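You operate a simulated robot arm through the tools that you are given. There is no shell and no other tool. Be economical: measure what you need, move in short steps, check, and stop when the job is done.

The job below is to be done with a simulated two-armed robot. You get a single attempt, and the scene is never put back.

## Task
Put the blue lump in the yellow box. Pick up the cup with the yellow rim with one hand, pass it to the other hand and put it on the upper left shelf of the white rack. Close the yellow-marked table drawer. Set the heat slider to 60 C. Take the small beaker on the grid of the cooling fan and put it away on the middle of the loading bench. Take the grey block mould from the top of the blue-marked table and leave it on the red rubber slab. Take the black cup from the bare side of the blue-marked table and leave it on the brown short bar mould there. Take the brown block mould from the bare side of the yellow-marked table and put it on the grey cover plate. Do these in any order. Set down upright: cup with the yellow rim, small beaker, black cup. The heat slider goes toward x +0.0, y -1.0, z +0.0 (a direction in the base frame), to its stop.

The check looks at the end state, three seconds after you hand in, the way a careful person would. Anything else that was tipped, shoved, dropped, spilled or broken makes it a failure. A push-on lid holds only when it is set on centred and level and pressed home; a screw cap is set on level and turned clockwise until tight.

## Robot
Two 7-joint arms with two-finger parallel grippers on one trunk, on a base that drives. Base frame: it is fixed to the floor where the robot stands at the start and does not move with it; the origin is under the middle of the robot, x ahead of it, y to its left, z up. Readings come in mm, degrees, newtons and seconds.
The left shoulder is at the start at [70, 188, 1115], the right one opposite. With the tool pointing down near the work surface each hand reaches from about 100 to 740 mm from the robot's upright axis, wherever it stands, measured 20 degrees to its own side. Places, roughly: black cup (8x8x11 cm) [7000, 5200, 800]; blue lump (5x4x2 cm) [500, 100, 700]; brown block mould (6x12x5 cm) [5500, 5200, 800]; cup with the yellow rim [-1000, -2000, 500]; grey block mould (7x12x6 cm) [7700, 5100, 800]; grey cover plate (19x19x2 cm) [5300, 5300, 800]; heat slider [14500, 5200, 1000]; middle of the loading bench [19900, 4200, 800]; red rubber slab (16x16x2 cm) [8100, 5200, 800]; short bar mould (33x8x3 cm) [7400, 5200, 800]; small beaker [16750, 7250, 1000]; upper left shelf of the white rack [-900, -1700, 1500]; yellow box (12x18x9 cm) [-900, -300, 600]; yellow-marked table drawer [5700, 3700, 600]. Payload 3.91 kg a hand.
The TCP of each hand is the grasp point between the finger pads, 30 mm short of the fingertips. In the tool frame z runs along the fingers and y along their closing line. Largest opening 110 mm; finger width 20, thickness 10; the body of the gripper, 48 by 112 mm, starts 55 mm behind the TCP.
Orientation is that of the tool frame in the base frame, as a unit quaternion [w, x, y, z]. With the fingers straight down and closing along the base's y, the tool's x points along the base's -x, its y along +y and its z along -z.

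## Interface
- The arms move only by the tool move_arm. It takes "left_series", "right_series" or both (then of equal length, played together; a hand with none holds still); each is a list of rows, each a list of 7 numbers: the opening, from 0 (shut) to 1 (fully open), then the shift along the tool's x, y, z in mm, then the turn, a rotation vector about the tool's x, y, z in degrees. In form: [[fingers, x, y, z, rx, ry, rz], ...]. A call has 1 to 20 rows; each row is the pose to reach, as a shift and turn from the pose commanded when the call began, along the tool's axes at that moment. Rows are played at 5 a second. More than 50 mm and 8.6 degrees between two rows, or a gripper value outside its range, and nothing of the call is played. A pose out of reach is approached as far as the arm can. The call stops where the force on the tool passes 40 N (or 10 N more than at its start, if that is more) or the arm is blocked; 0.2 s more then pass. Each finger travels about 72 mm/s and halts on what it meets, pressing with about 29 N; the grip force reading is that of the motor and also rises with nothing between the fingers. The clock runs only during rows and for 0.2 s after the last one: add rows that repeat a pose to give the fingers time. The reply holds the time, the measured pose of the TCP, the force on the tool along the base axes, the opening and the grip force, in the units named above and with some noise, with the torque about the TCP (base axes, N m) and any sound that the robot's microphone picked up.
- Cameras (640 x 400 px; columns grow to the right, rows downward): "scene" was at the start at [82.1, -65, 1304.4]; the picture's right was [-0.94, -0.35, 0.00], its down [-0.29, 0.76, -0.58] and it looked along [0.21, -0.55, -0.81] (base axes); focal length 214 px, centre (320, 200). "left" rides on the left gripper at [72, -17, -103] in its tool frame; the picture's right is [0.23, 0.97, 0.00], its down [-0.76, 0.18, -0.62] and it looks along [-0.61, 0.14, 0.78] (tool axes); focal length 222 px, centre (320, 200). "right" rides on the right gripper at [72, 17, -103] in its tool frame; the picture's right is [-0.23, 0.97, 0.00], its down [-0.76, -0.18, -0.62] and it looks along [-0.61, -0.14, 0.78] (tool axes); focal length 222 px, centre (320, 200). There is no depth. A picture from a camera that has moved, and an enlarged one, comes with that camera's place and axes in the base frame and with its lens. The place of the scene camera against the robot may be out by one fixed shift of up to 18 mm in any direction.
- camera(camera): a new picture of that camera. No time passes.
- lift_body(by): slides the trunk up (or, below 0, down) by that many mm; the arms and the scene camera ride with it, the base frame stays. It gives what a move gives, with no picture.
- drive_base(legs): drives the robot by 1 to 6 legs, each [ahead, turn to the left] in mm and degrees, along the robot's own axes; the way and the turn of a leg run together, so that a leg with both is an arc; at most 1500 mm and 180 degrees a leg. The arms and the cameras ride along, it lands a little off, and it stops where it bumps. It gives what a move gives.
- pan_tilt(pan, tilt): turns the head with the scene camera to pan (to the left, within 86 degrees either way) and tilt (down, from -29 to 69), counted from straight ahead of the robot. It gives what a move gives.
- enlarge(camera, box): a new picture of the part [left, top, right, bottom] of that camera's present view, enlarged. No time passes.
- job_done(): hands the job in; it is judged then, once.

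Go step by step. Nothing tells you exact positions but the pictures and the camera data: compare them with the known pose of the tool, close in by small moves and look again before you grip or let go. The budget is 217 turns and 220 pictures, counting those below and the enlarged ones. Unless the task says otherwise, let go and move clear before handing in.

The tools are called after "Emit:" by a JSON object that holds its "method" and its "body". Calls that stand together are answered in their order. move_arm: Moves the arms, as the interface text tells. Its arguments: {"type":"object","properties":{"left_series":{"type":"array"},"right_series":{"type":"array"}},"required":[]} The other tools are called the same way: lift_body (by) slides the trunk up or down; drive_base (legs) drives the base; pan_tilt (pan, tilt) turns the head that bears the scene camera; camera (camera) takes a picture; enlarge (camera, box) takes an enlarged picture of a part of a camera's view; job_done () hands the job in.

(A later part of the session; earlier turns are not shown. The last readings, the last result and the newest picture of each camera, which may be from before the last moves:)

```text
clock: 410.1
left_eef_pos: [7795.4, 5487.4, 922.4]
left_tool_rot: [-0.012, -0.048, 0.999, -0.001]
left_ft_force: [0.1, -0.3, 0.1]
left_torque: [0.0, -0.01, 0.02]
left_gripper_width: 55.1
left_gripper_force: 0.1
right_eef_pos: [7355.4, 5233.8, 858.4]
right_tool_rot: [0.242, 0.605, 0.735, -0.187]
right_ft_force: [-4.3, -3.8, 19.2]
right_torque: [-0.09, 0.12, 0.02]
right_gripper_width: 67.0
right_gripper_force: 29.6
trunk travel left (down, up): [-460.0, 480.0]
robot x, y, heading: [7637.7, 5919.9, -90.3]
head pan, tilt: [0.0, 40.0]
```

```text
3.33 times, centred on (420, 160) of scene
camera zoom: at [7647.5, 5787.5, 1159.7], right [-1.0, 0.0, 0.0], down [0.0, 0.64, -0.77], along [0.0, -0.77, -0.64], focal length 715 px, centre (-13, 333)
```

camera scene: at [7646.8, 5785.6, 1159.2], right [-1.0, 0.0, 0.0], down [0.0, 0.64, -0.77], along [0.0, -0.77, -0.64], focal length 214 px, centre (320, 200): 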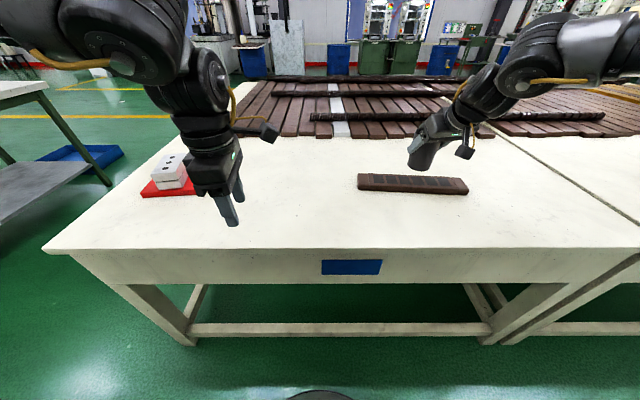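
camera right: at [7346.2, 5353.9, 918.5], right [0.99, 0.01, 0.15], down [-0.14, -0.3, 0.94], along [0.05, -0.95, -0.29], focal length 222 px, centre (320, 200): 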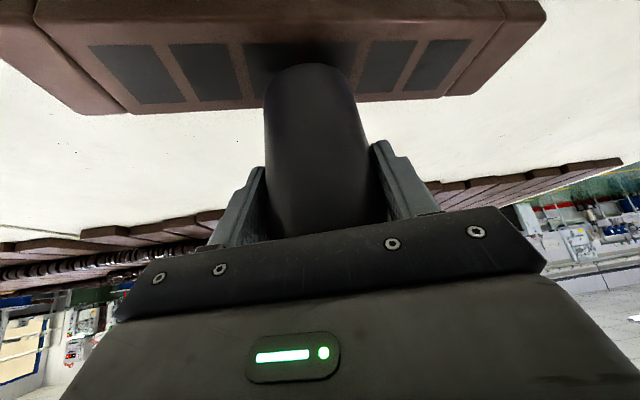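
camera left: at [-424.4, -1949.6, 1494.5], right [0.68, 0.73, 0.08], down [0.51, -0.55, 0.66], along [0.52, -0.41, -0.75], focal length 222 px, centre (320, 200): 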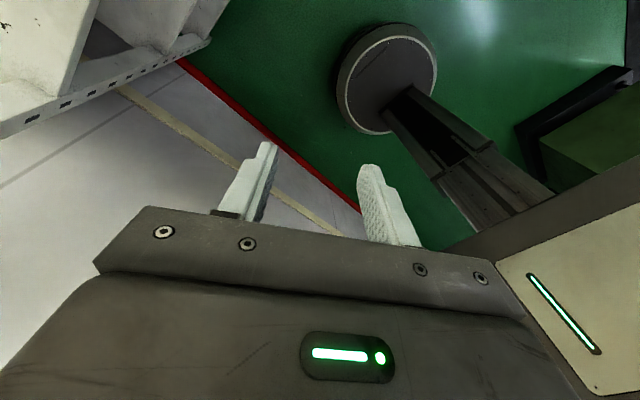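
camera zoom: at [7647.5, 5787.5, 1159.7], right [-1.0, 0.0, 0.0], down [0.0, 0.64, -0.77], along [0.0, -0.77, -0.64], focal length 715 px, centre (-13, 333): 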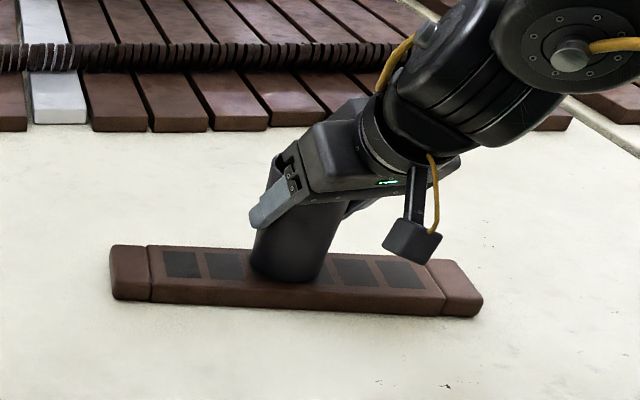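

Contact at 19 N. I'll ease up 3 mm, release slowly and withdraw.

Emit:
{"method": "move_arm", "body": {"right_series": [[0.5, -1.7, 0, -2.5, 0, 0, 0], [0.6, -1.7, 0, -2.5, 0, 0, 0], [0.7, -1.7, 0, -2.5, 0, 0, 0], [0.85, -1.7, 0, -2.5, 0, 0, 0], [1.0, -1.7, 0, -2.5, 0, 0, 0], [1.0, -1.7, 0, -2.5, 0, 0, 0], [1.0, -17, 0, -25, 0, 0, 0], [1.0, -42, 0, -60, 0, 0, 0], [1.0, -65, 0, -92, 0, 0, 0]]}}

Emit:
{"method": "enlarge", "body": {"camera": "scene", "box": [350, 100, 490, 220]}}

```text
clock: 412.1
left_eef_pos: [7796.5, 5486.7, 921.9]
left_tool_rot: [-0.011, -0.049, 0.999, -0.001]
left_ft_force: [-0.1, 0.8, -0.3]
left_torque: [-0.02, -0.02, -0.02]
left_gripper_width: 55.3
left_gripper_force: 0.0
right_eef_pos: [7352.1, 5234.2, 968.3]
right_tool_rot: [0.239, 0.605, 0.736, -0.184]
right_ft_force: [0.1, -0.2, -0.7]
right_torque: [-0.01, 0.02, -0.01]
right_gripper_width: 109.9
right_gripper_force: 0.1
trunk travel left (down, up): [-460.0, 480.0]
robot x, y, heading: [7641.2, 5917.3, -90.0]
head pan, tilt: [0.0, 40.0]
```

```text
3.33 times, centred on (420, 160) of scene
camera zoom: at [7647.3, 5785.6, 1159.1], right [-1.0, 0.0, 0.0], down [0.0, 0.64, -0.77], along [0.0, -0.77, -0.64], focal length 715 px, centre (-13, 333)
```

zoom: 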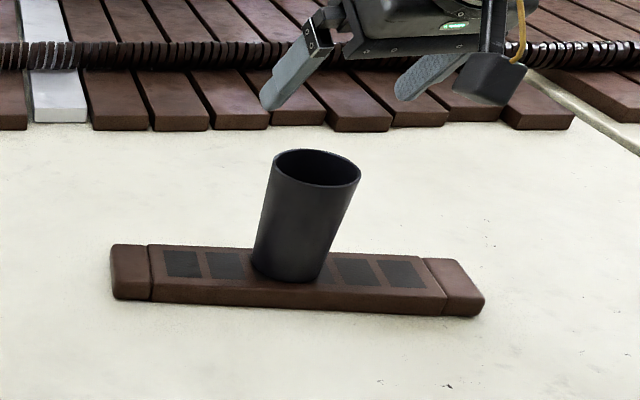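

The black cup stands on the bar. Next I'll drive along to the yellow-marked table's bare side for the brown block mould.

Emit:
{"method": "drive_base", "body": {"legs": [[0, -90], [1400, 0], [500, 0], [0, 90]]}}

Emit:
{"method": "camera", "body": {"camera": "scene"}}

Emit:
{"method": "camera", "body": {"camera": "right"}}

```text
clock: 429.3
left_eef_pos: [5898.4, 5513.6, 921.2]
left_tool_rot: [-0.011, -0.055, 0.998, 0.0]
left_ft_force: [0.6, -0.1, -0.5]
left_torque: [0.01, -0.01, 0.05]
left_gripper_width: 55.2
left_gripper_force: 0.0
right_eef_pos: [5459.2, 5255.9, 967.2]
right_tool_rot: [0.24, 0.601, 0.74, -0.183]
right_ft_force: [-0.1, 1.0, -0.3]
right_torque: [0.0, 0.02, 0.03]
right_gripper_width: 109.9
right_gripper_force: 0.0
trunk travel left (down, up): [-460.0, 480.0]
robot x, y, heading: [5742.0, 5943.8, -89.6]
head pan, tilt: [0.0, 40.0]
```

```text
67 pictures are left
camera scene: at [5746.8, 5811.1, 1159.2], right [-1.0, -0.01, 0.0], down [0.0, 0.64, -0.77], along [0.01, -0.77, -0.64], focal length 214 px, centre (320, 200)
```

scene: 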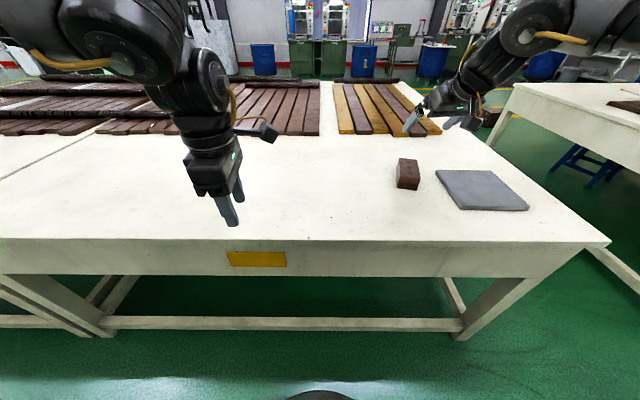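

```text
66 pictures are left
camera right: at [5449.2, 5375.5, 1011.9], right [0.99, 0.02, 0.15], down [-0.13, -0.3, 0.94], along [0.06, -0.95, -0.29], focal length 222 px, centre (320, 200)
```

right: 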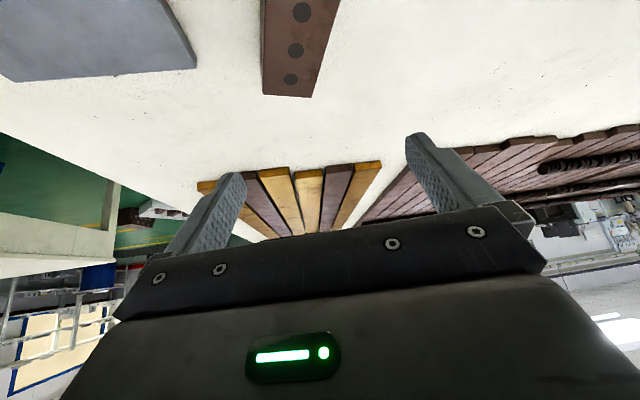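

The brown block is at about (5458, 5212), yawed about 14°, and the plate near (5258, 5284). I'll move up and align the right hand above the block.

Emit:
{"method": "drive_base", "body": {"legs": [[100, 0]]}}

Emit:
{"method": "move_arm", "body": {"right_series": [[0.9, 25, 2, 12, 3.8, 0, 5.3], [0.9, 50, 4, 25, 7.5, 0, 10.6], [0.9, 75, 6, 37, 11.2, -0.3, 16], [0.9, 102, 9, 50, 15, -0.5, 21.3], [0.9, 102, 9, 50, 15, -0.5, 21.3]]}}

Emit:
{"method": "camera", "body": {"camera": "right"}}

```text
clock: 430.5
left_eef_pos: [5899.4, 5413.5, 920.3]
left_tool_rot: [-0.011, -0.054, 0.998, 0.0]
left_ft_force: [-0.3, -0.2, -0.8]
left_torque: [0.02, 0.02, 0.02]
left_gripper_width: 55.3
left_gripper_force: 0.0
right_eef_pos: [5459.9, 5155.4, 968.1]
right_tool_rot: [0.241, 0.601, 0.74, -0.183]
right_ft_force: [0.1, -0.2, -0.6]
right_torque: [0.03, 0.0, 0.0]
right_gripper_width: 109.8
right_gripper_force: 0.1
trunk travel left (down, up): [-460.0, 480.0]
robot x, y, heading: [5739.2, 5844.6, -89.6]
head pan, tilt: [0.0, 40.0]
```

```text
clock: 431.7
left_eef_pos: [5900.0, 5413.3, 921.5]
left_tool_rot: [-0.011, -0.054, 0.998, 0.0]
left_ft_force: [1.3, -0.5, -0.3]
left_torque: [-0.03, 0.0, -0.02]
left_gripper_width: 55.1
left_gripper_force: 0.1
right_eef_pos: [5457.9, 5211.9, 869.5]
right_tool_rot: [0.193, 0.753, 0.584, -0.234]
right_ft_force: [0.3, 0.4, 0.1]
right_torque: [-0.02, -0.03, -0.02]
right_gripper_width: 98.9
right_gripper_force: 0.1
trunk travel left (down, up): [-460.0, 480.0]
robot x, y, heading: [5739.3, 5845.0, -89.7]
head pan, tilt: [0.0, 40.0]
```

```text
65 pictures are left
camera right: at [5502.3, 5323.6, 912.4], right [0.9, -0.42, 0.15], down [-0.25, -0.21, 0.95], along [-0.36, -0.89, -0.29], focal length 222 px, centre (320, 200)
```

right: 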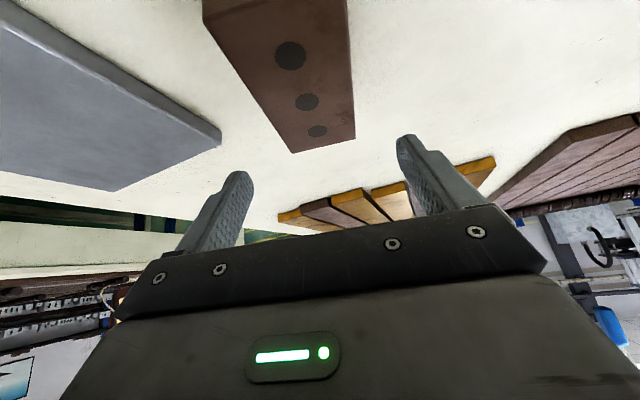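

Emit:
{"method": "move_arm", "body": {"right_series": [[0.9, 11, 0, 16, 0, 0, 0], [0.9, 22, -1, 32, 0, 0, 0], [0.9, 33, -1, 48, 0, 0, 0], [0.9, 43, -1, 62.6, 0, 0, 0], [0.9, 43, -1, 62.6, 0, 0, 0]]}}

Emit:
{"method": "camera", "body": {"camera": "right"}}

```text
clock: 432.9
left_eef_pos: [5900.3, 5414.2, 921.5]
left_tool_rot: [-0.011, -0.054, 0.998, 0.0]
left_ft_force: [0.5, 0.5, -0.2]
left_torque: [-0.02, 0.02, 0.01]
left_gripper_width: 55.1
left_gripper_force: 0.0
right_eef_pos: [5459.2, 5210.5, 795.3]
right_tool_rot: [0.194, 0.752, 0.585, -0.235]
right_ft_force: [-2.1, -3.1, 16.3]
right_torque: [-0.03, 0.93, 0.11]
right_gripper_width: 99.7
right_gripper_force: 0.9
trunk travel left (down, up): [-460.0, 480.0]
robot x, y, heading: [5738.0, 5843.3, -89.6]
head pan, tilt: [0.0, 40.0]
```

```text
64 pictures are left
camera right: at [5502.1, 5322.4, 839.3], right [0.9, -0.41, 0.15], down [-0.25, -0.2, 0.95], along [-0.36, -0.89, -0.29], focal length 222 px, centre (320, 200)
```

right: 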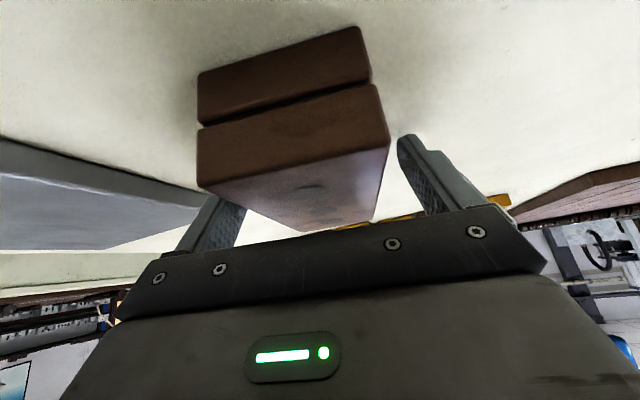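

Emit:
{"method": "move_arm", "body": {"right_series": [[0.9, -2, 0, -3.3, 0, 0, 0], [0.7, -2, 0, -3.3, 0, 0, 0], [0.5, -2, 0, -3.3, 0, 0, 0], [0.4, -2, 0, -3.3, 0, 0, 0], [0.4, -2, 0, -3.3, 0, 0, 0], [0.4, -13, 0, -19, 0, 0, 0], [0.4, -30, 0, -43, 0, 0, 0], [0.4, -50, 0, -70, 0, 0, 0]]}}

Emit:
{"method": "camera", "body": {"camera": "right"}}

Emit:
{"method": "camera", "body": {"camera": "scene"}}

```text
clock: 434.7
left_eef_pos: [5900.1, 5413.4, 921.6]
left_tool_rot: [-0.01, -0.053, 0.999, 0.0]
left_ft_force: [-1.0, 0.8, 0.2]
left_torque: [-0.01, 0.03, 0.02]
left_gripper_width: 55.1
left_gripper_force: 0.0
right_eef_pos: [5456.1, 5210.5, 878.1]
right_tool_rot: [0.193, 0.753, 0.585, -0.233]
right_ft_force: [0.3, 0.5, -5.4]
right_torque: [-0.02, 0.02, 0.01]
right_gripper_width: 60.0
right_gripper_force: 29.1
trunk travel left (down, up): [-460.0, 480.0]
robot x, y, heading: [5738.7, 5843.7, -89.5]
head pan, tilt: [0.0, 40.0]
```

```text
63 pictures are left
camera right: at [5500.8, 5321.2, 922.4], right [0.9, -0.41, 0.15], down [-0.25, -0.21, 0.94], along [-0.36, -0.89, -0.29], focal length 222 px, centre (320, 200)
```

right: 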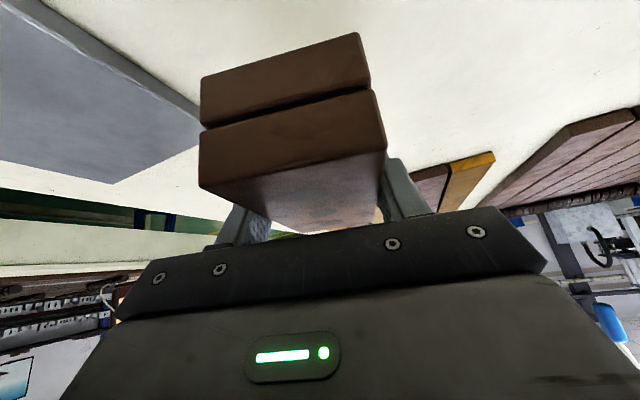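

```text
62 pictures are left
camera scene: at [5747.0, 5711.2, 1159.1], right [-1.0, -0.01, 0.0], down [0.0, 0.64, -0.77], along [0.01, -0.77, -0.64], focal length 214 px, centre (320, 200)
```

scene: 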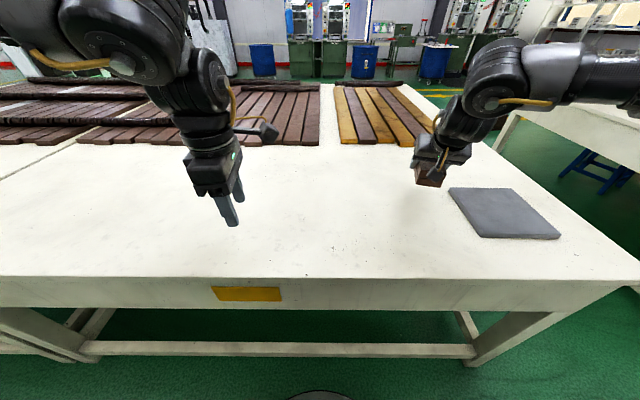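

The brown block is held. I'll back off and shift the base so it hangs over the grey plate at about (5262, 5272).

Emit:
{"method": "drive_base", "body": {"legs": [[-62, 0], [0, -90], [194, 0], [0, 90]]}}

Emit:
{"method": "camera", "body": {"camera": "right"}}

Emit:
{"method": "camera", "body": {"camera": "scene"}}

```text
clock: 444.4
left_eef_pos: [5702.0, 5472.9, 922.1]
left_tool_rot: [-0.011, -0.05, 0.999, 0.0]
left_ft_force: [0.3, -1.1, 0.6]
left_torque: [0.02, -0.02, 0.02]
left_gripper_width: 55.2
left_gripper_force: 0.0
right_eef_pos: [5257.8, 5272.4, 878.2]
right_tool_rot: [0.192, 0.755, 0.582, -0.234]
right_ft_force: [0.4, 0.6, -6.1]
right_torque: [0.0, 0.03, -0.03]
right_gripper_width: 59.8
right_gripper_force: 29.2
trunk travel left (down, up): [-460.0, 480.0]
robot x, y, heading: [5547.4, 5906.3, -90.3]
head pan, tilt: [0.0, 40.0]
```

```text
61 pictures are left
camera right: at [5302.6, 5383.7, 922.2], right [0.89, -0.42, 0.15], down [-0.25, -0.21, 0.94], along [-0.37, -0.88, -0.29], focal length 222 px, centre (320, 200)
```

right: 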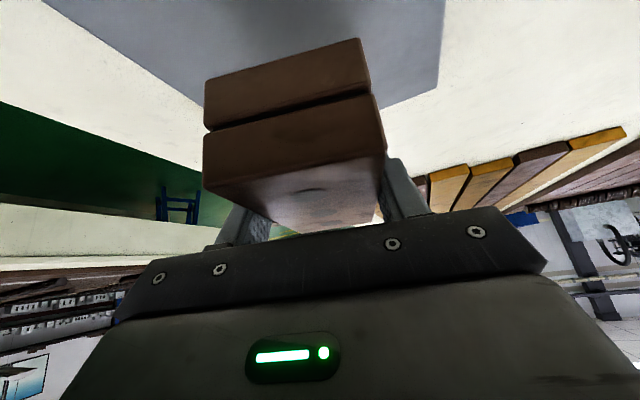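

```text
60 pictures are left
camera scene: at [5552.2, 5771.5, 1159.1], right [-1.0, 0.0, 0.0], down [0.0, 0.64, -0.77], along [0.0, -0.77, -0.64], focal length 214 px, centre (320, 200)
```

scene: 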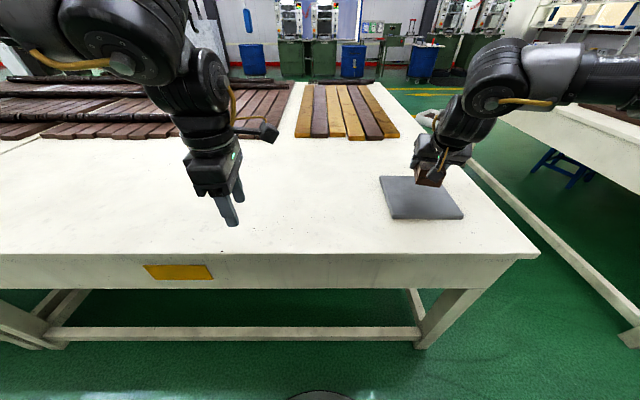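

The block is centred over the plate. I'll lower it to contact.

Emit:
{"method": "move_arm", "body": {"right_series": [[0.4, 9, 0, 15, 0, 0, 0], [0.4, 18, 0, 30, 0, 0, 0], [0.4, 26.8, 0, 44.7, 0, 0, 0], [0.4, 28, 0, 46.3, 0, 0, 0], [0.4, 29, 0, 48, 0, 0, 0], [0.4, 30.2, 0, 49.6, 0, 0, 0], [0.4, 30.2, 0, 49.6, 0, 0, 0]]}}

Emit:
{"method": "enlarge", "body": {"camera": "scene", "box": [360, 110, 500, 230]}}

```text
clock: 446.0
left_eef_pos: [5701.6, 5472.4, 920.6]
left_tool_rot: [-0.012, -0.05, 0.999, 0.001]
left_ft_force: [0.4, -0.5, 0.2]
left_torque: [-0.02, -0.04, -0.03]
left_gripper_width: 54.8
left_gripper_force: 0.0
right_eef_pos: [5258.7, 5268.0, 821.2]
right_tool_rot: [0.192, 0.756, 0.581, -0.234]
right_ft_force: [0.3, 0.4, -6.5]
right_torque: [0.01, -0.02, 0.02]
right_gripper_width: 59.8
right_gripper_force: 28.6
trunk travel left (down, up): [-460.0, 480.0]
robot x, y, heading: [5545.4, 5903.2, -90.0]
head pan, tilt: [0.0, 40.0]
```

```text
3.33 times, centred on (430, 170) of scene
camera zoom: at [5551.9, 5771.6, 1159.1], right [-1.0, 0.0, 0.0], down [0.0, 0.64, -0.77], along [0.0, -0.77, -0.64], focal length 715 px, centre (-47, 300)
```

zoom: 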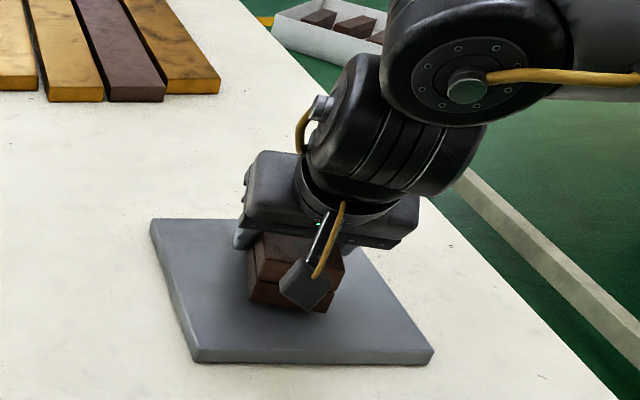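

Emit:
{"method": "move_arm", "body": {"right_series": [[0.4, 1.2, 0, 1.7, 0, 0, 0], [0.4, 2.3, 0, 3.3, 0, 0, 0], [0.4, 3.5, 0, 4.9, 0, 0, 0], [0.4, 4.6, 0, 6.5, 0, 0, 0], [0.4, 4.6, 0, 6.5, 0, 0, 0]]}}

```text
clock: 447.2
left_eef_pos: [5702.7, 5472.4, 921.4]
left_tool_rot: [-0.011, -0.049, 0.999, 0.0]
left_ft_force: [-0.1, 0.6, 0.3]
left_torque: [0.02, -0.01, 0.03]
left_gripper_width: 54.8
left_gripper_force: 0.0
right_eef_pos: [5258.4, 5268.4, 812.7]
right_tool_rot: [0.192, 0.755, 0.582, -0.233]
right_ft_force: [-1.3, -1.0, 0.2]
right_torque: [0.35, 0.1, 0.07]
right_gripper_width: 60.0
right_gripper_force: 29.2
trunk travel left (down, up): [-460.0, 480.0]
robot x, y, heading: [5544.5, 5905.7, -90.3]
head pan, tilt: [0.0, 40.0]
```

Emit:
{"method": "move_arm", "body": {"right_series": [[0.4, 0.9, 0, 1.2, 0, 0, 0], [0.4, 0.9, 0, 1.2, 0, 0, 0], [0.58, 0.5, 0, 0.6, 0, 0, 0], [0.7, 0, 0, 0, 0, 0, 0], [0.9, 0, 0, 0, 0, 0, 0], [0.95, 0, 0, 0, 0, 0, 0], [0.95, -12, 0, -18, 0, 0, 0], [0.95, -40, 0, -55, 0, 0, 0], [0.95, -60, 0, -90, 0, 0, 0]]}}

Emit:
{"method": "enlarge", "body": {"camera": "scene", "box": [360, 110, 500, 230]}}

```text
clock: 449.2
left_eef_pos: [5702.1, 5474.1, 921.0]
left_tool_rot: [-0.012, -0.049, 0.999, -0.001]
left_ft_force: [-0.5, -0.4, -0.2]
left_torque: [0.0, 0.01, -0.02]
left_gripper_width: 55.2
left_gripper_force: 0.1
right_eef_pos: [5256.4, 5273.8, 922.0]
right_tool_rot: [0.192, 0.755, 0.581, -0.233]
right_ft_force: [0.4, 0.7, -0.1]
right_torque: [0.0, 0.0, -0.04]
right_gripper_width: 104.5
right_gripper_force: 0.1
trunk travel left (down, up): [-460.0, 480.0]
robot x, y, heading: [5543.8, 5905.2, -90.2]
head pan, tilt: [0.0, 40.0]
```

```text
3.33 times, centred on (430, 170) of scene
camera zoom: at [5552.5, 5772.8, 1159.2], right [-1.0, 0.0, 0.0], down [0.0, 0.64, -0.77], along [0.0, -0.77, -0.64], focal length 715 px, centre (-47, 300)
```

zoom: 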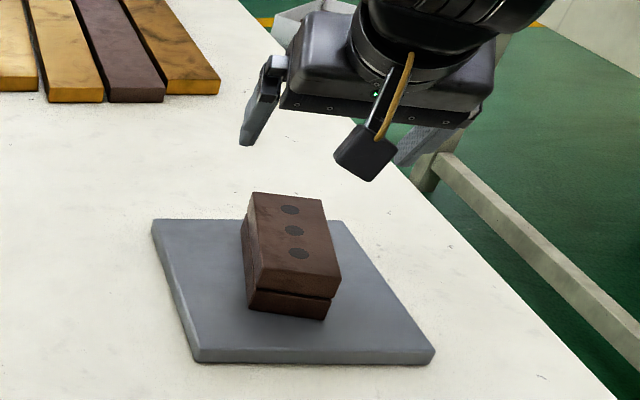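

The brown block sits on the plate. I'll fold the right arm and head for the heat slider at about (14500, 5200), going back round the tables' end.

Emit:
{"method": "move_arm", "body": {"right_series": [[0.8, 26, -8, -30, 0, 7, 0], [0.6, 52, -16, -60, 0, 14, 0], [0.5, 79, -25, -90, 0, 21, 0], [0.5, 105, -33, -115, 0, 28, 0], [0.5, 131, -42, -135, 0, 35, 0], [0.5, 150, -48, -145, 0, 35, 0]]}}

Emit:
{"method": "drive_base", "body": {"legs": [[0, 90], [1450, 0], [1450, 0], [430, 0], [0, -90], [1500, 0]]}}

Emit:
{"method": "drive_base", "body": {"legs": [[1450, 0], [0, 90], [1400, 0], [1200, 0]]}}

Emit:
{"method": "pan_tilt", "body": {"pan": 0, "tilt": 15}}

Emit:
{"method": "camera", "body": {"camera": "scene"}}

```text
clock: 450.6
left_eef_pos: [5702.0, 5472.8, 920.4]
left_tool_rot: [-0.011, -0.051, 0.999, 0.0]
left_ft_force: [-0.4, 0.2, 0.5]
left_torque: [-0.02, -0.02, -0.02]
left_gripper_width: 54.6
left_gripper_force: 0.0
right_eef_pos: [5261.8, 5462.8, 955.5]
right_tool_rot: [0.007, 0.791, 0.612, 0.004]
right_ft_force: [-0.8, 0.7, 0.2]
right_torque: [0.02, 0.0, 0.01]
right_gripper_width: 55.1
right_gripper_force: 0.0
right hand out of reach, approached as far as the arm can: row 6
trunk travel left (down, up): [-460.0, 480.0]
robot x, y, heading: [5547.2, 5904.2, -90.1]
head pan, tilt: [0.0, 40.0]
```

```text
clock: 481.6
left_eef_pos: [9082.8, 3980.1, 921.8]
left_tool_rot: [-0.011, -0.06, 0.998, 0.0]
left_ft_force: [0.7, 0.7, 0.8]
left_torque: [-0.02, 0.0, 0.01]
left_gripper_width: 54.9
left_gripper_force: 0.2
right_eef_pos: [8643.1, 3959.9, 954.7]
right_tool_rot: [0.008, 0.784, 0.62, 0.004]
right_ft_force: [0.3, -0.1, -0.6]
right_torque: [0.03, 0.02, -0.02]
right_gripper_width: 55.2
right_gripper_force: 0.1
trunk travel left (down, up): [-460.0, 480.0]
robot x, y, heading: [8916.7, 4405.5, -89.1]
head pan, tilt: [0.0, 40.0]
```

```text
clock: 504.8
left_eef_pos: [11952.5, 3228.1, 921.7]
left_tool_rot: [0.009, 0.755, -0.656, 0.008]
left_ft_force: [0.6, -0.7, 0.7]
left_torque: [0.0, 0.0, 0.03]
left_gripper_width: 55.1
left_gripper_force: 0.0
right_eef_pos: [11983.5, 2788.5, 956.1]
right_tool_rot: [0.003, 0.104, 0.994, 0.008]
right_ft_force: [-0.1, -0.3, -0.5]
right_torque: [0.04, 0.0, 0.02]
right_gripper_width: 55.1
right_gripper_force: 0.1
trunk travel left (down, up): [-460.0, 480.0]
robot x, y, heading: [11529.0, 3052.2, 2.4]
head pan, tilt: [0.0, 40.0]
```

```text
clock: 505.7
left_eef_pos: [11952.1, 3228.1, 920.7]
left_tool_rot: [0.009, 0.755, -0.655, 0.008]
left_ft_force: [0.2, 0.2, -0.3]
left_torque: [0.02, 0.04, -0.03]
left_gripper_width: 55.1
left_gripper_force: 0.0
right_eef_pos: [11981.8, 2788.4, 955.6]
right_tool_rot: [0.003, 0.105, 0.994, 0.009]
right_ft_force: [0.8, -0.7, -0.4]
right_torque: [0.01, 0.01, 0.0]
right_gripper_width: 54.8
right_gripper_force: 0.0
trunk travel left (down, up): [-460.0, 480.0]
robot x, y, heading: [11526.7, 3054.5, 2.5]
head pan, tilt: [0.0, 15.0]
```

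```text
57 pictures are left
camera scene: at [11678.7, 3063.3, 1198.6], right [0.04, -1.0, 0.0], down [-0.26, -0.01, -0.97], along [0.96, 0.04, -0.26], focal length 214 px, centre (320, 200)
```

scene: 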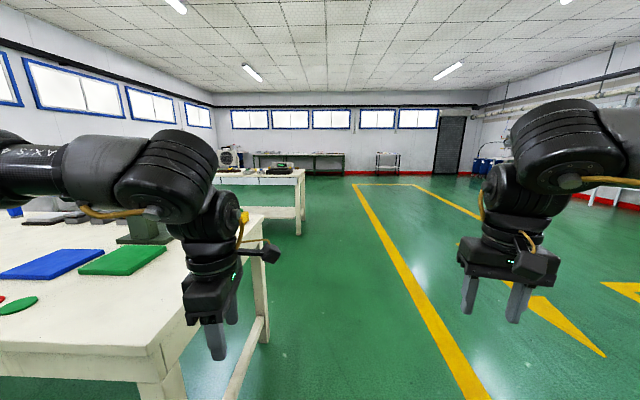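

Emit:
{"method": "drive_base", "body": {"legs": [[0, -4], [1100, 0], [1000, 0], [0, 50]]}}

Emit:
{"method": "pan_tilt", "body": {"pan": 10, "tilt": 12}}

Emit:
{"method": "camera", "body": {"camera": "scene"}}

```text
clock: 518.8
left_eef_pos: [13784.4, 3416.5, 920.7]
left_tool_rot: [0.005, 0.952, -0.305, 0.011]
left_ft_force: [-0.9, 0.0, 0.1]
left_torque: [0.02, -0.01, 0.01]
left_gripper_width: 54.9
left_gripper_force: 0.1
right_eef_pos: [14123.8, 3136.4, 956.4]
right_tool_rot: [-0.001, -0.295, 0.956, 0.009]
right_ft_force: [-0.4, -0.9, -0.2]
right_torque: [0.0, -0.02, 0.0]
right_gripper_width: 55.2
right_gripper_force: 0.2
trunk travel left (down, up): [-460.0, 480.0]
robot x, y, heading: [13619.0, 2986.0, 48.8]
head pan, tilt: [0.0, 15.0]
```

```text
clock: 519.5
left_eef_pos: [13785.9, 3416.8, 922.3]
left_tool_rot: [0.003, 0.952, -0.305, 0.01]
left_ft_force: [-1.2, 0.4, -0.6]
left_torque: [0.01, 0.0, -0.01]
left_gripper_width: 54.8
left_gripper_force: 0.0
right_eef_pos: [14124.8, 3135.8, 957.2]
right_tool_rot: [-0.001, -0.294, 0.956, 0.01]
right_ft_force: [0.3, 0.1, -0.1]
right_torque: [-0.01, -0.01, 0.03]
right_gripper_width: 54.5
right_gripper_force: 0.1
trunk travel left (down, up): [-460.0, 480.0]
robot x, y, heading: [13618.2, 2988.5, 48.7]
head pan, tilt: [10.0, 12.0]
```

```text
56 pictures are left
camera scene: at [13707.0, 3111.5, 1203.6], right [0.85, -0.52, 0.0], down [-0.11, -0.18, -0.98], along [0.51, 0.84, -0.21], focal length 214 px, centre (320, 200)
```

scene: 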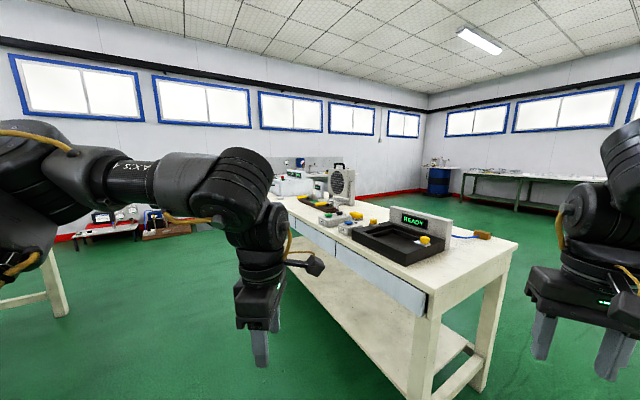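

Emit:
{"method": "enlarge", "body": {"camera": "scene", "box": [260, 150, 500, 280]}}

```text
2.67 times, centred on (380, 215) of scene
camera zoom: at [13707.0, 3111.5, 1203.6], right [0.85, -0.52, 0.0], down [-0.11, -0.18, -0.98], along [0.51, 0.84, -0.21], focal length 572 px, centre (160, 160)
```

zoom: 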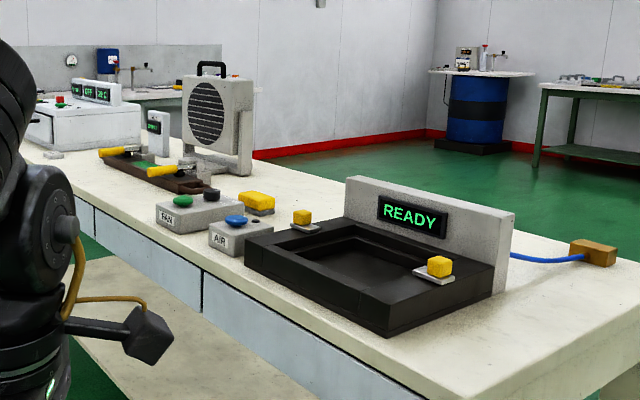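

The heater with displays is on this long bench near (14600, 5100). I'll drive up the gap on its left side and face it.

Emit:
{"method": "drive_base", "body": {"legs": [[0, 41.5], [1100, 0], [1050, 0], [0, -90]]}}

Emit:
{"method": "pan_tilt", "body": {"pan": 0, "tilt": 20}}

Emit:
{"method": "camera", "body": {"camera": "scene"}}

```text
clock: 535.9
left_eef_pos: [14029.9, 5289.6, 921.5]
left_tool_rot: [0.008, 0.742, -0.67, 0.009]
left_ft_force: [1.0, -0.2, 0.0]
left_torque: [0.03, -0.04, 0.02]
left_gripper_width: 54.5
left_gripper_force: 0.1
right_eef_pos: [14044.2, 4848.3, 954.7]
right_tool_rot: [0.003, 0.125, 0.992, 0.008]
right_ft_force: [-0.9, -0.3, 0.0]
right_torque: [-0.01, -0.01, 0.01]
right_gripper_width: 54.9
right_gripper_force: 0.2
trunk travel left (down, up): [-460.0, 480.0]
robot x, y, heading: [13600.2, 5133.5, 0.1]
head pan, tilt: [10.0, 12.0]
```

```text
clock: 536.6
left_eef_pos: [14029.8, 5288.7, 921.5]
left_tool_rot: [0.007, 0.743, -0.67, 0.009]
left_ft_force: [-0.1, 0.4, -0.4]
left_torque: [-0.03, 0.02, 0.03]
left_gripper_width: 54.9
left_gripper_force: 0.2
right_eef_pos: [14042.4, 4849.3, 955.6]
right_tool_rot: [0.003, 0.125, 0.992, 0.008]
right_ft_force: [0.5, 0.3, 0.7]
right_torque: [-0.01, -0.02, 0.01]
right_gripper_width: 54.8
right_gripper_force: 0.0
trunk travel left (down, up): [-460.0, 480.0]
robot x, y, heading: [13599.1, 5131.7, -0.1]
head pan, tilt: [0.0, 20.0]
```

```text
54 pictures are left
camera scene: at [13749.8, 5135.9, 1190.6], right [0.0, -1.0, 0.0], down [-0.34, 0.0, -0.94], along [0.94, 0.0, -0.34], focal length 214 px, centre (320, 200)
```

scene: 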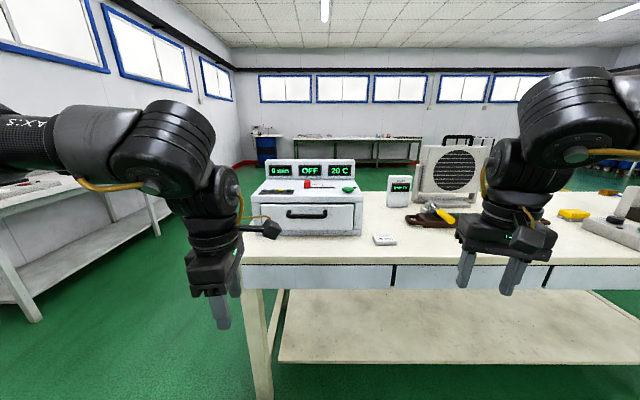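

Emit:
{"method": "enlarge", "body": {"camera": "scene", "box": [235, 150, 385, 250]}}

```text
4.00 times, centred on (310, 200) of scene
camera zoom: at [13749.8, 5135.9, 1190.6], right [0.0, -1.0, 0.0], down [-0.34, 0.0, -0.94], along [0.94, 0.0, -0.34], focal length 858 px, centre (360, 200)
```

zoom: 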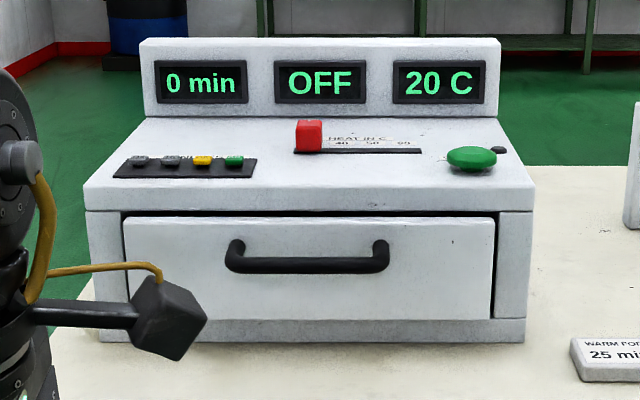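

The red heat knob is on top of the heater near (14735, 5199, 905), with its slot running toward −y. I'll raise the trunk, drive in closer, and bring the left hand to the knob's +y side.

Emit:
{"method": "lift_body", "body": {"by": 170}}

Emit:
{"method": "drive_base", "body": {"legs": [[0, -16], [480, 0], [0, 16]]}}

Emit:
{"method": "pan_tilt", "body": {"pan": 10, "tilt": 35}}

Emit:
{"method": "camera", "body": {"camera": "left"}}

Emit:
{"method": "camera", "body": {"camera": "scene"}}

```text
clock: 538.5
left_eef_pos: [14030.5, 5288.5, 1091.4]
left_tool_rot: [0.008, 0.743, -0.67, 0.008]
left_ft_force: [-1.0, -0.6, -0.6]
left_torque: [0.01, -0.01, 0.03]
left_gripper_width: 55.1
left_gripper_force: 0.0
right_eef_pos: [14044.0, 4849.2, 1124.4]
right_tool_rot: [0.003, 0.124, 0.992, 0.008]
right_ft_force: [0.1, 0.3, 0.1]
right_torque: [0.01, 0.01, 0.02]
right_gripper_width: 55.0
right_gripper_force: 0.0
trunk travel left (down, up): [-630.0, 310.0]
robot x, y, heading: [13598.7, 5133.7, 0.2]
head pan, tilt: [0.0, 20.0]
```

```text
clock: 543.2
left_eef_pos: [14491.2, 5159.4, 1091.7]
left_tool_rot: [0.008, 0.743, -0.669, 0.009]
left_ft_force: [-0.2, -0.3, 0.4]
left_torque: [0.01, 0.03, 0.0]
left_gripper_width: 55.1
left_gripper_force: 0.0
right_eef_pos: [14506.2, 4719.8, 1124.6]
right_tool_rot: [0.003, 0.123, 0.992, 0.01]
right_ft_force: [-0.3, -1.1, 0.2]
right_torque: [0.01, 0.01, -0.02]
right_gripper_width: 55.0
right_gripper_force: 0.1
trunk travel left (down, up): [-630.0, 310.0]
robot x, y, heading: [14060.1, 5000.2, 0.4]
head pan, tilt: [0.0, 20.0]
```

```text
clock: 544.0
left_eef_pos: [14490.6, 5160.2, 1090.6]
left_tool_rot: [0.007, 0.743, -0.669, 0.008]
left_ft_force: [-0.8, -0.5, 0.3]
left_torque: [0.02, 0.0, 0.03]
left_gripper_width: 55.1
left_gripper_force: 0.0
right_eef_pos: [14505.6, 4722.3, 1124.9]
right_tool_rot: [0.003, 0.122, 0.992, 0.009]
right_ft_force: [0.8, 0.3, -0.9]
right_torque: [0.02, -0.02, 0.02]
right_gripper_width: 55.0
right_gripper_force: 0.1
trunk travel left (down, up): [-630.0, 310.0]
robot x, y, heading: [14060.4, 5000.9, 0.4]
head pan, tilt: [10.0, 35.0]
```

```text
52 pictures are left
camera left: at [14515.9, 5092.7, 1197.3], right [-0.94, -0.33, 0.01], down [-0.26, 0.75, 0.61], along [-0.2, 0.57, -0.8], focal length 222 px, centre (320, 200)
```

left: 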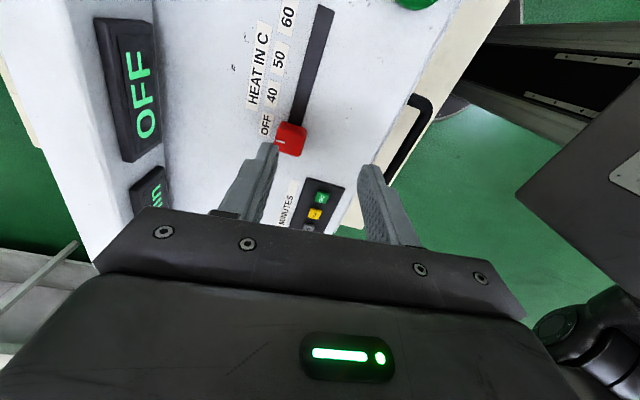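

```text
51 pictures are left
camera scene: at [14205.3, 5021.1, 1336.8], right [0.18, -0.98, 0.0], down [-0.56, -0.1, -0.82], along [0.81, 0.15, -0.57], focal length 214 px, centre (320, 200)
```

scene: 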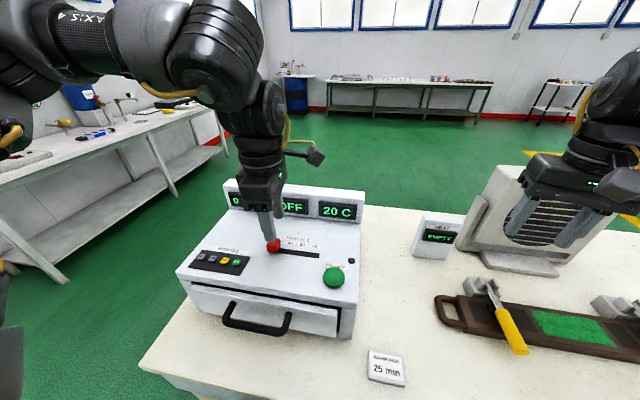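

The knob is right beside the left hand, at about (14515, 5182, 985). I'll close the fingers, move to its +y side and come down beside it.

Emit:
{"method": "move_arm", "body": {"left_series": [[0.2, -31, -15, 0, 0, 0, 0], [0, -62, -31, 0, 0, 0, 0], [0, -62, -31, 20, 0, 0, 0], [0, -62, -31, 40, 0, 0, 0], [0, -62, -31, 58, 0, 0, 0], [0, -62, -31, 58, 0, 0, 0]]}}

Emit:
{"method": "camera", "body": {"camera": "left"}}

Emit:
{"method": "enlarge", "body": {"camera": "scene", "box": [180, 160, 360, 310]}}

```text
clock: 545.4
left_eef_pos: [14516.0, 5222.6, 1032.6]
left_tool_rot: [0.007, 0.743, -0.669, 0.009]
left_ft_force: [0.0, 0.2, -0.1]
left_torque: [-0.02, -0.01, 0.02]
left_gripper_width: 0.2
left_gripper_force: 29.3
right_eef_pos: [14506.0, 4719.9, 1125.9]
right_tool_rot: [0.003, 0.123, 0.992, 0.009]
right_ft_force: [0.3, -0.5, -0.2]
right_torque: [-0.01, 0.02, 0.01]
right_gripper_width: 55.0
right_gripper_force: 0.0
trunk travel left (down, up): [-630.0, 310.0]
robot x, y, heading: [14059.4, 5003.4, 0.2]
head pan, tilt: [10.0, 35.0]
```

```text
50 pictures are left
camera left: at [14540.5, 5155.0, 1137.8], right [-0.94, -0.33, 0.01], down [-0.26, 0.75, 0.61], along [-0.2, 0.57, -0.8], focal length 222 px, centre (320, 200)
```

left: 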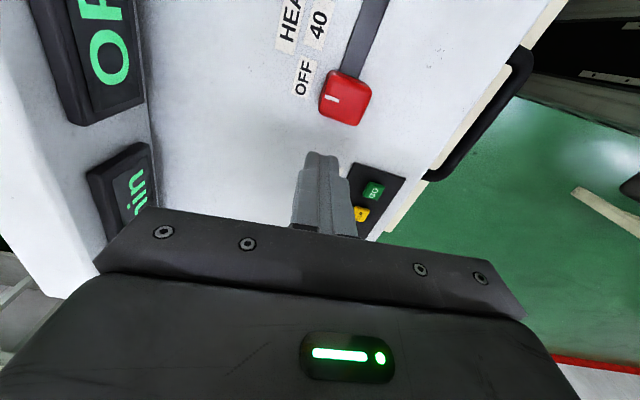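

```text
2.67 times, centred on (270, 235) of scene
camera zoom: at [14205.0, 5020.6, 1336.8], right [0.18, -0.98, 0.0], down [-0.56, -0.1, -0.82], along [0.81, 0.15, -0.57], focal length 572 px, centre (453, 107)
```

zoom: 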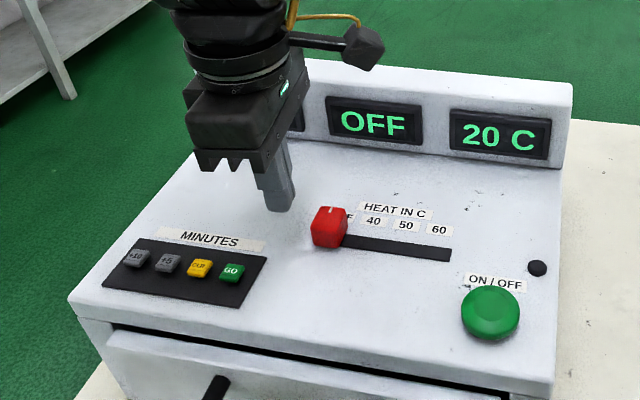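

The knob top is at (14513, 5181, 985). I'll lower beside it and slide it toward −y until it stops.

Emit:
{"method": "move_arm", "body": {"left_series": [[0, 0, 0, 10, 0, 0, 0], [0, 0, 0, 20, 0, 0, 0], [0, 0, 0, 29, 0, 0, 0], [0, 15, 1.6, 29, 0, 0, 0], [0, 30, 3.2, 29, 0, 0, 0], [0, 45, 4.7, 29, 0, 0, 0], [0, 60, 6.3, 29, 0, 0, 0], [0, 75, 7.9, 29, 0, 0, 0], [0, 88, 9.2, 29, 0, 0, 0], [0, 98, 10.3, 29, 0, 0, 0], [0, 105, 11, 29, 0, 0, 0], [0, 112, 11.8, 29, 0, 0, 0]]}}

Emit:
{"method": "enlarge", "body": {"camera": "scene", "box": [180, 160, 360, 310]}}

```text
clock: 548.0
left_eef_pos: [14517.0, 5114.1, 1006.9]
left_tool_rot: [0.007, 0.744, -0.668, 0.008]
left_ft_force: [-0.7, 10.5, 3.2]
left_torque: [0.26, 0.0, -0.06]
left_gripper_width: 0.2
left_gripper_force: 28.7
right_eef_pos: [14505.1, 4723.9, 1126.0]
right_tool_rot: [0.003, 0.122, 0.993, 0.007]
right_ft_force: [0.1, -0.4, 0.4]
right_torque: [-0.05, 0.03, 0.06]
right_gripper_width: 55.1
right_gripper_force: 0.0
trunk travel left (down, up): [-630.0, 310.0]
robot x, y, heading: [14063.6, 5001.8, 0.5]
head pan, tilt: [10.0, 35.0]
```

```text
2.67 times, centred on (270, 235) of scene
camera zoom: at [14204.9, 5024.0, 1336.8], right [0.18, -0.98, 0.0], down [-0.56, -0.1, -0.82], along [0.81, 0.15, -0.57], focal length 572 px, centre (453, 107)
```

zoom: 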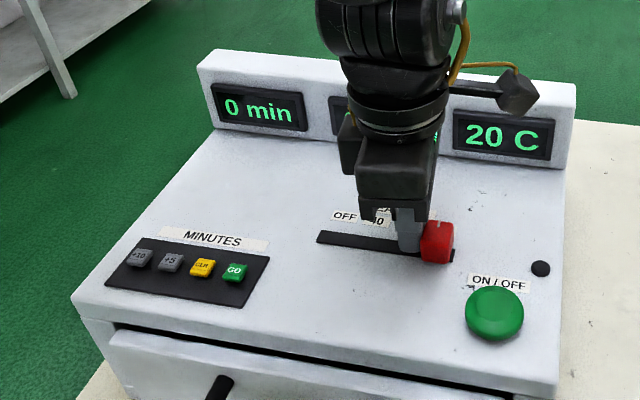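

Emit:
{"method": "move_arm", "body": {"left_series": [[0, 3, 0.3, 0, 0, 0, 0], [0, 6, 0.6, 0, 0, 0, 0], [0, 9, 0.9, 0, 0, 0, 0], [0, 12, 1.2, 0, 0, 0, 0], [0, 12, 1.2, 0, 0, 0, 0]]}}

Emit:
{"method": "enlarge", "body": {"camera": "scene", "box": [220, 180, 360, 290]}}

```text
clock: 548.8
left_eef_pos: [14516.2, 5110.6, 1005.1]
left_tool_rot: [0.001, 0.748, -0.664, 0.002]
left_ft_force: [-2.3, 28.1, 4.9]
left_torque: [0.52, 0.02, -0.07]
left_gripper_width: 0.0
left_gripper_force: 28.6
right_eef_pos: [14505.6, 4722.0, 1126.6]
right_tool_rot: [0.003, 0.121, 0.993, 0.008]
right_ft_force: [0.4, -0.4, 0.1]
right_torque: [0.02, 0.02, 0.03]
right_gripper_width: 55.0
right_gripper_force: 0.2
trunk travel left (down, up): [-630.0, 310.0]
robot x, y, heading: [14066.4, 5001.6, 0.5]
head pan, tilt: [10.0, 35.0]
stopped in row 3 (left hand): the force on the tool passed its limit at 42 N (the readings are from after the stop); the commanded pose is now the measured one
```

```text
3.64 times, centred on (290, 235) of scene
camera zoom: at [14204.4, 5024.2, 1336.6], right [0.18, -0.98, 0.0], down [-0.56, -0.11, -0.82], along [0.81, 0.15, -0.57], focal length 780 px, centre (429, 73)
```

zoom: 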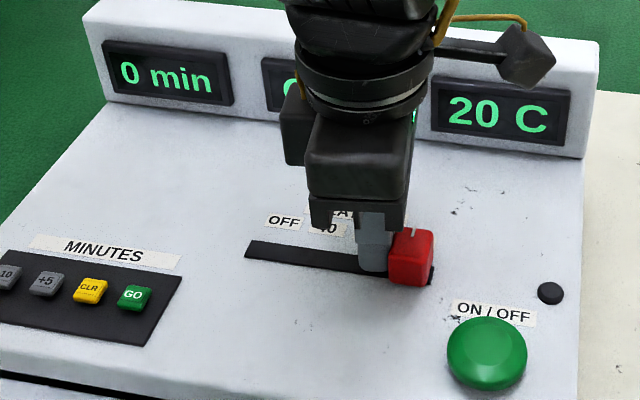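

The knob is against its stop. I'll back the hand off, lift away and check.

Emit:
{"method": "move_arm", "body": {"left_series": [[0, -8, 0, 0, 0, 0, 0], [0, -15, 0, -5, 0, 0, 0], [0.2, -20, 0, -45, 0, 0, 0], [0.5, -20, 0, -90, 0, 0, 0]]}}

Emit:
{"method": "camera", "body": {"camera": "left"}}

Emit:
{"method": "pan_tilt", "body": {"pan": 35, "tilt": 10}}

Emit:
{"method": "camera", "body": {"camera": "scene"}}

```text
clock: 549.8
left_eef_pos: [14512.4, 5125.5, 1097.5]
left_tool_rot: [0.003, 0.745, -0.667, 0.004]
left_ft_force: [-0.5, -0.3, 0.5]
left_torque: [0.04, -0.02, 0.01]
left_gripper_width: 54.8
left_gripper_force: 0.1
right_eef_pos: [14505.7, 4719.2, 1125.6]
right_tool_rot: [0.003, 0.123, 0.992, 0.011]
right_ft_force: [0.9, -0.8, 0.1]
right_torque: [0.01, -0.02, -0.04]
right_gripper_width: 55.2
right_gripper_force: 0.0
trunk travel left (down, up): [-630.0, 310.0]
robot x, y, heading: [14064.1, 5002.6, 0.4]
head pan, tilt: [10.0, 35.0]
```

```text
46 pictures are left
camera left: at [14537.0, 5056.9, 1202.2], right [-0.94, -0.33, 0.0], down [-0.26, 0.74, 0.61], along [-0.21, 0.58, -0.79], focal length 222 px, centre (320, 200)
```

left: 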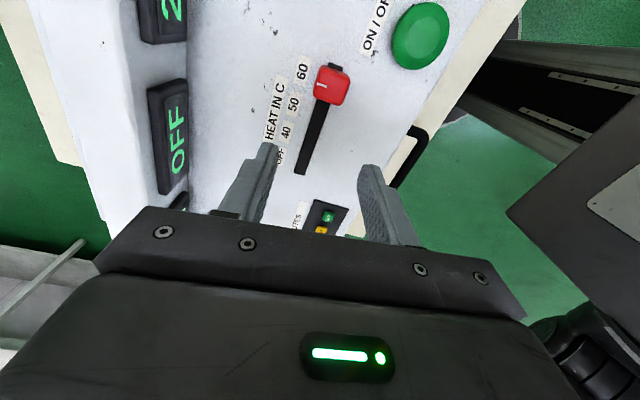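

```text
clock: 550.7
left_eef_pos: [14515.5, 5129.4, 1096.0]
left_tool_rot: [0.004, 0.746, -0.666, 0.004]
left_ft_force: [-0.3, -0.5, 0.6]
left_torque: [0.0, -0.04, 0.0]
left_gripper_width: 55.1
left_gripper_force: 0.2
right_eef_pos: [14506.5, 4720.2, 1126.6]
right_tool_rot: [0.002, 0.121, 0.993, 0.008]
right_ft_force: [0.9, -1.1, 0.1]
right_torque: [0.02, -0.01, 0.0]
right_gripper_width: 55.2
right_gripper_force: 0.0
trunk travel left (down, up): [-630.0, 310.0]
robot x, y, heading: [14062.4, 5003.5, 0.4]
head pan, tilt: [35.0, 10.0]
```

```text
45 pictures are left
camera scene: at [14194.4, 5059.5, 1376.8], right [0.58, -0.82, 0.0], down [-0.14, -0.1, -0.98], along [0.8, 0.57, -0.17], focal length 214 px, centre (320, 200)
```

scene: 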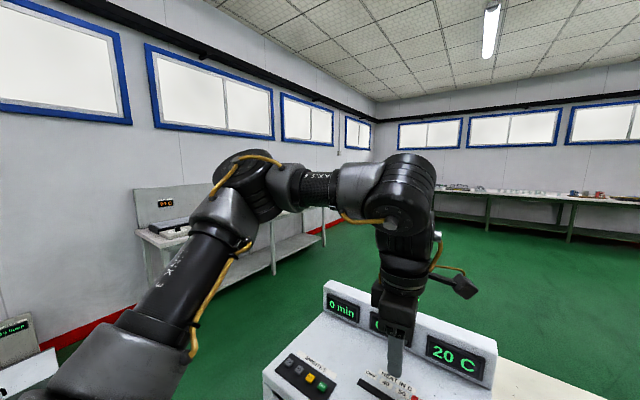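

The slider reads 60. Now I'll back out and go round the bench end to find the small beaker near (16750, 7250).

Emit:
{"method": "drive_base", "body": {"legs": [[-440, 0], [0, 90], [930, 0], [0, -90], [1300, 0], [0, 25]]}}

Emit:
{"method": "pan_tilt", "body": {"pan": 0, "tilt": 15}}

Emit:
{"method": "camera", "body": {"camera": "scene"}}

```text
clock: 572.8
left_eef_pos: [15271.8, 6218.4, 1096.0]
left_tool_rot: [0.003, 0.87, -0.493, 0.005]
left_ft_force: [0.3, 0.4, 0.0]
left_torque: [0.01, 0.0, -0.03]
left_gripper_width: 55.1
left_gripper_force: 0.0
right_eef_pos: [15431.7, 5844.6, 1125.8]
right_tool_rot: [0.001, -0.09, 0.996, 0.009]
right_ft_force: [0.1, 0.3, 0.7]
right_torque: [0.01, 0.02, 0.03]
right_gripper_width: 55.1
right_gripper_force: 0.0
trunk travel left (down, up): [-630.0, 310.0]
robot x, y, heading: [14911.0, 5913.4, 24.9]
head pan, tilt: [35.0, 10.0]
```

```text
clock: 573.8
left_eef_pos: [15270.2, 6218.1, 1095.6]
left_tool_rot: [0.003, 0.87, -0.493, 0.005]
left_ft_force: [-0.7, -0.3, -0.1]
left_torque: [0.02, 0.03, 0.04]
left_gripper_width: 54.9
left_gripper_force: 0.1
right_eef_pos: [15431.9, 5844.4, 1124.6]
right_tool_rot: [0.001, -0.09, 0.996, 0.009]
right_ft_force: [-0.2, -0.1, -0.5]
right_torque: [-0.03, 0.02, -0.01]
right_gripper_width: 55.0
right_gripper_force: 0.0
trunk travel left (down, up): [-630.0, 310.0]
robot x, y, heading: [14906.9, 5917.0, 25.0]
head pan, tilt: [0.0, 15.0]
```

```text
44 pictures are left
camera scene: at [15048.3, 5980.2, 1368.7], right [0.42, -0.91, 0.0], down [-0.23, -0.11, -0.97], along [0.88, 0.41, -0.26], focal length 214 px, centre (320, 200)
```

scene: 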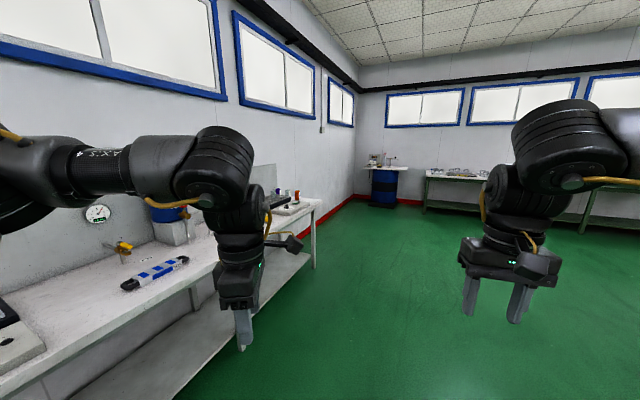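

Emit:
{"method": "enlarge", "body": {"camera": "scene", "box": [240, 140, 500, 250]}}

```text
2.46 times, centred on (370, 195) of scene
camera zoom: at [15048.3, 5980.2, 1368.7], right [0.42, -0.91, 0.0], down [-0.23, -0.11, -0.97], along [0.88, 0.41, -0.26], focal length 528 px, centre (197, 212)
```

zoom: 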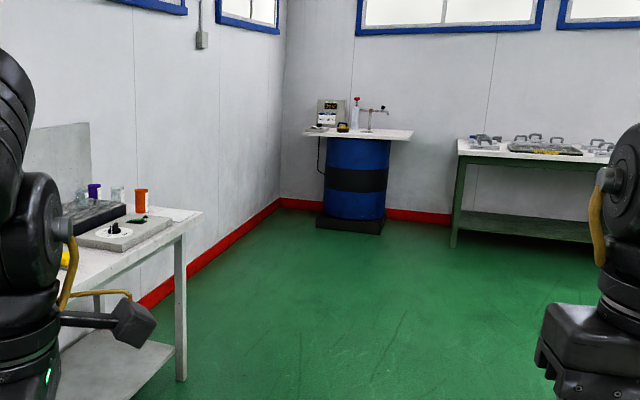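

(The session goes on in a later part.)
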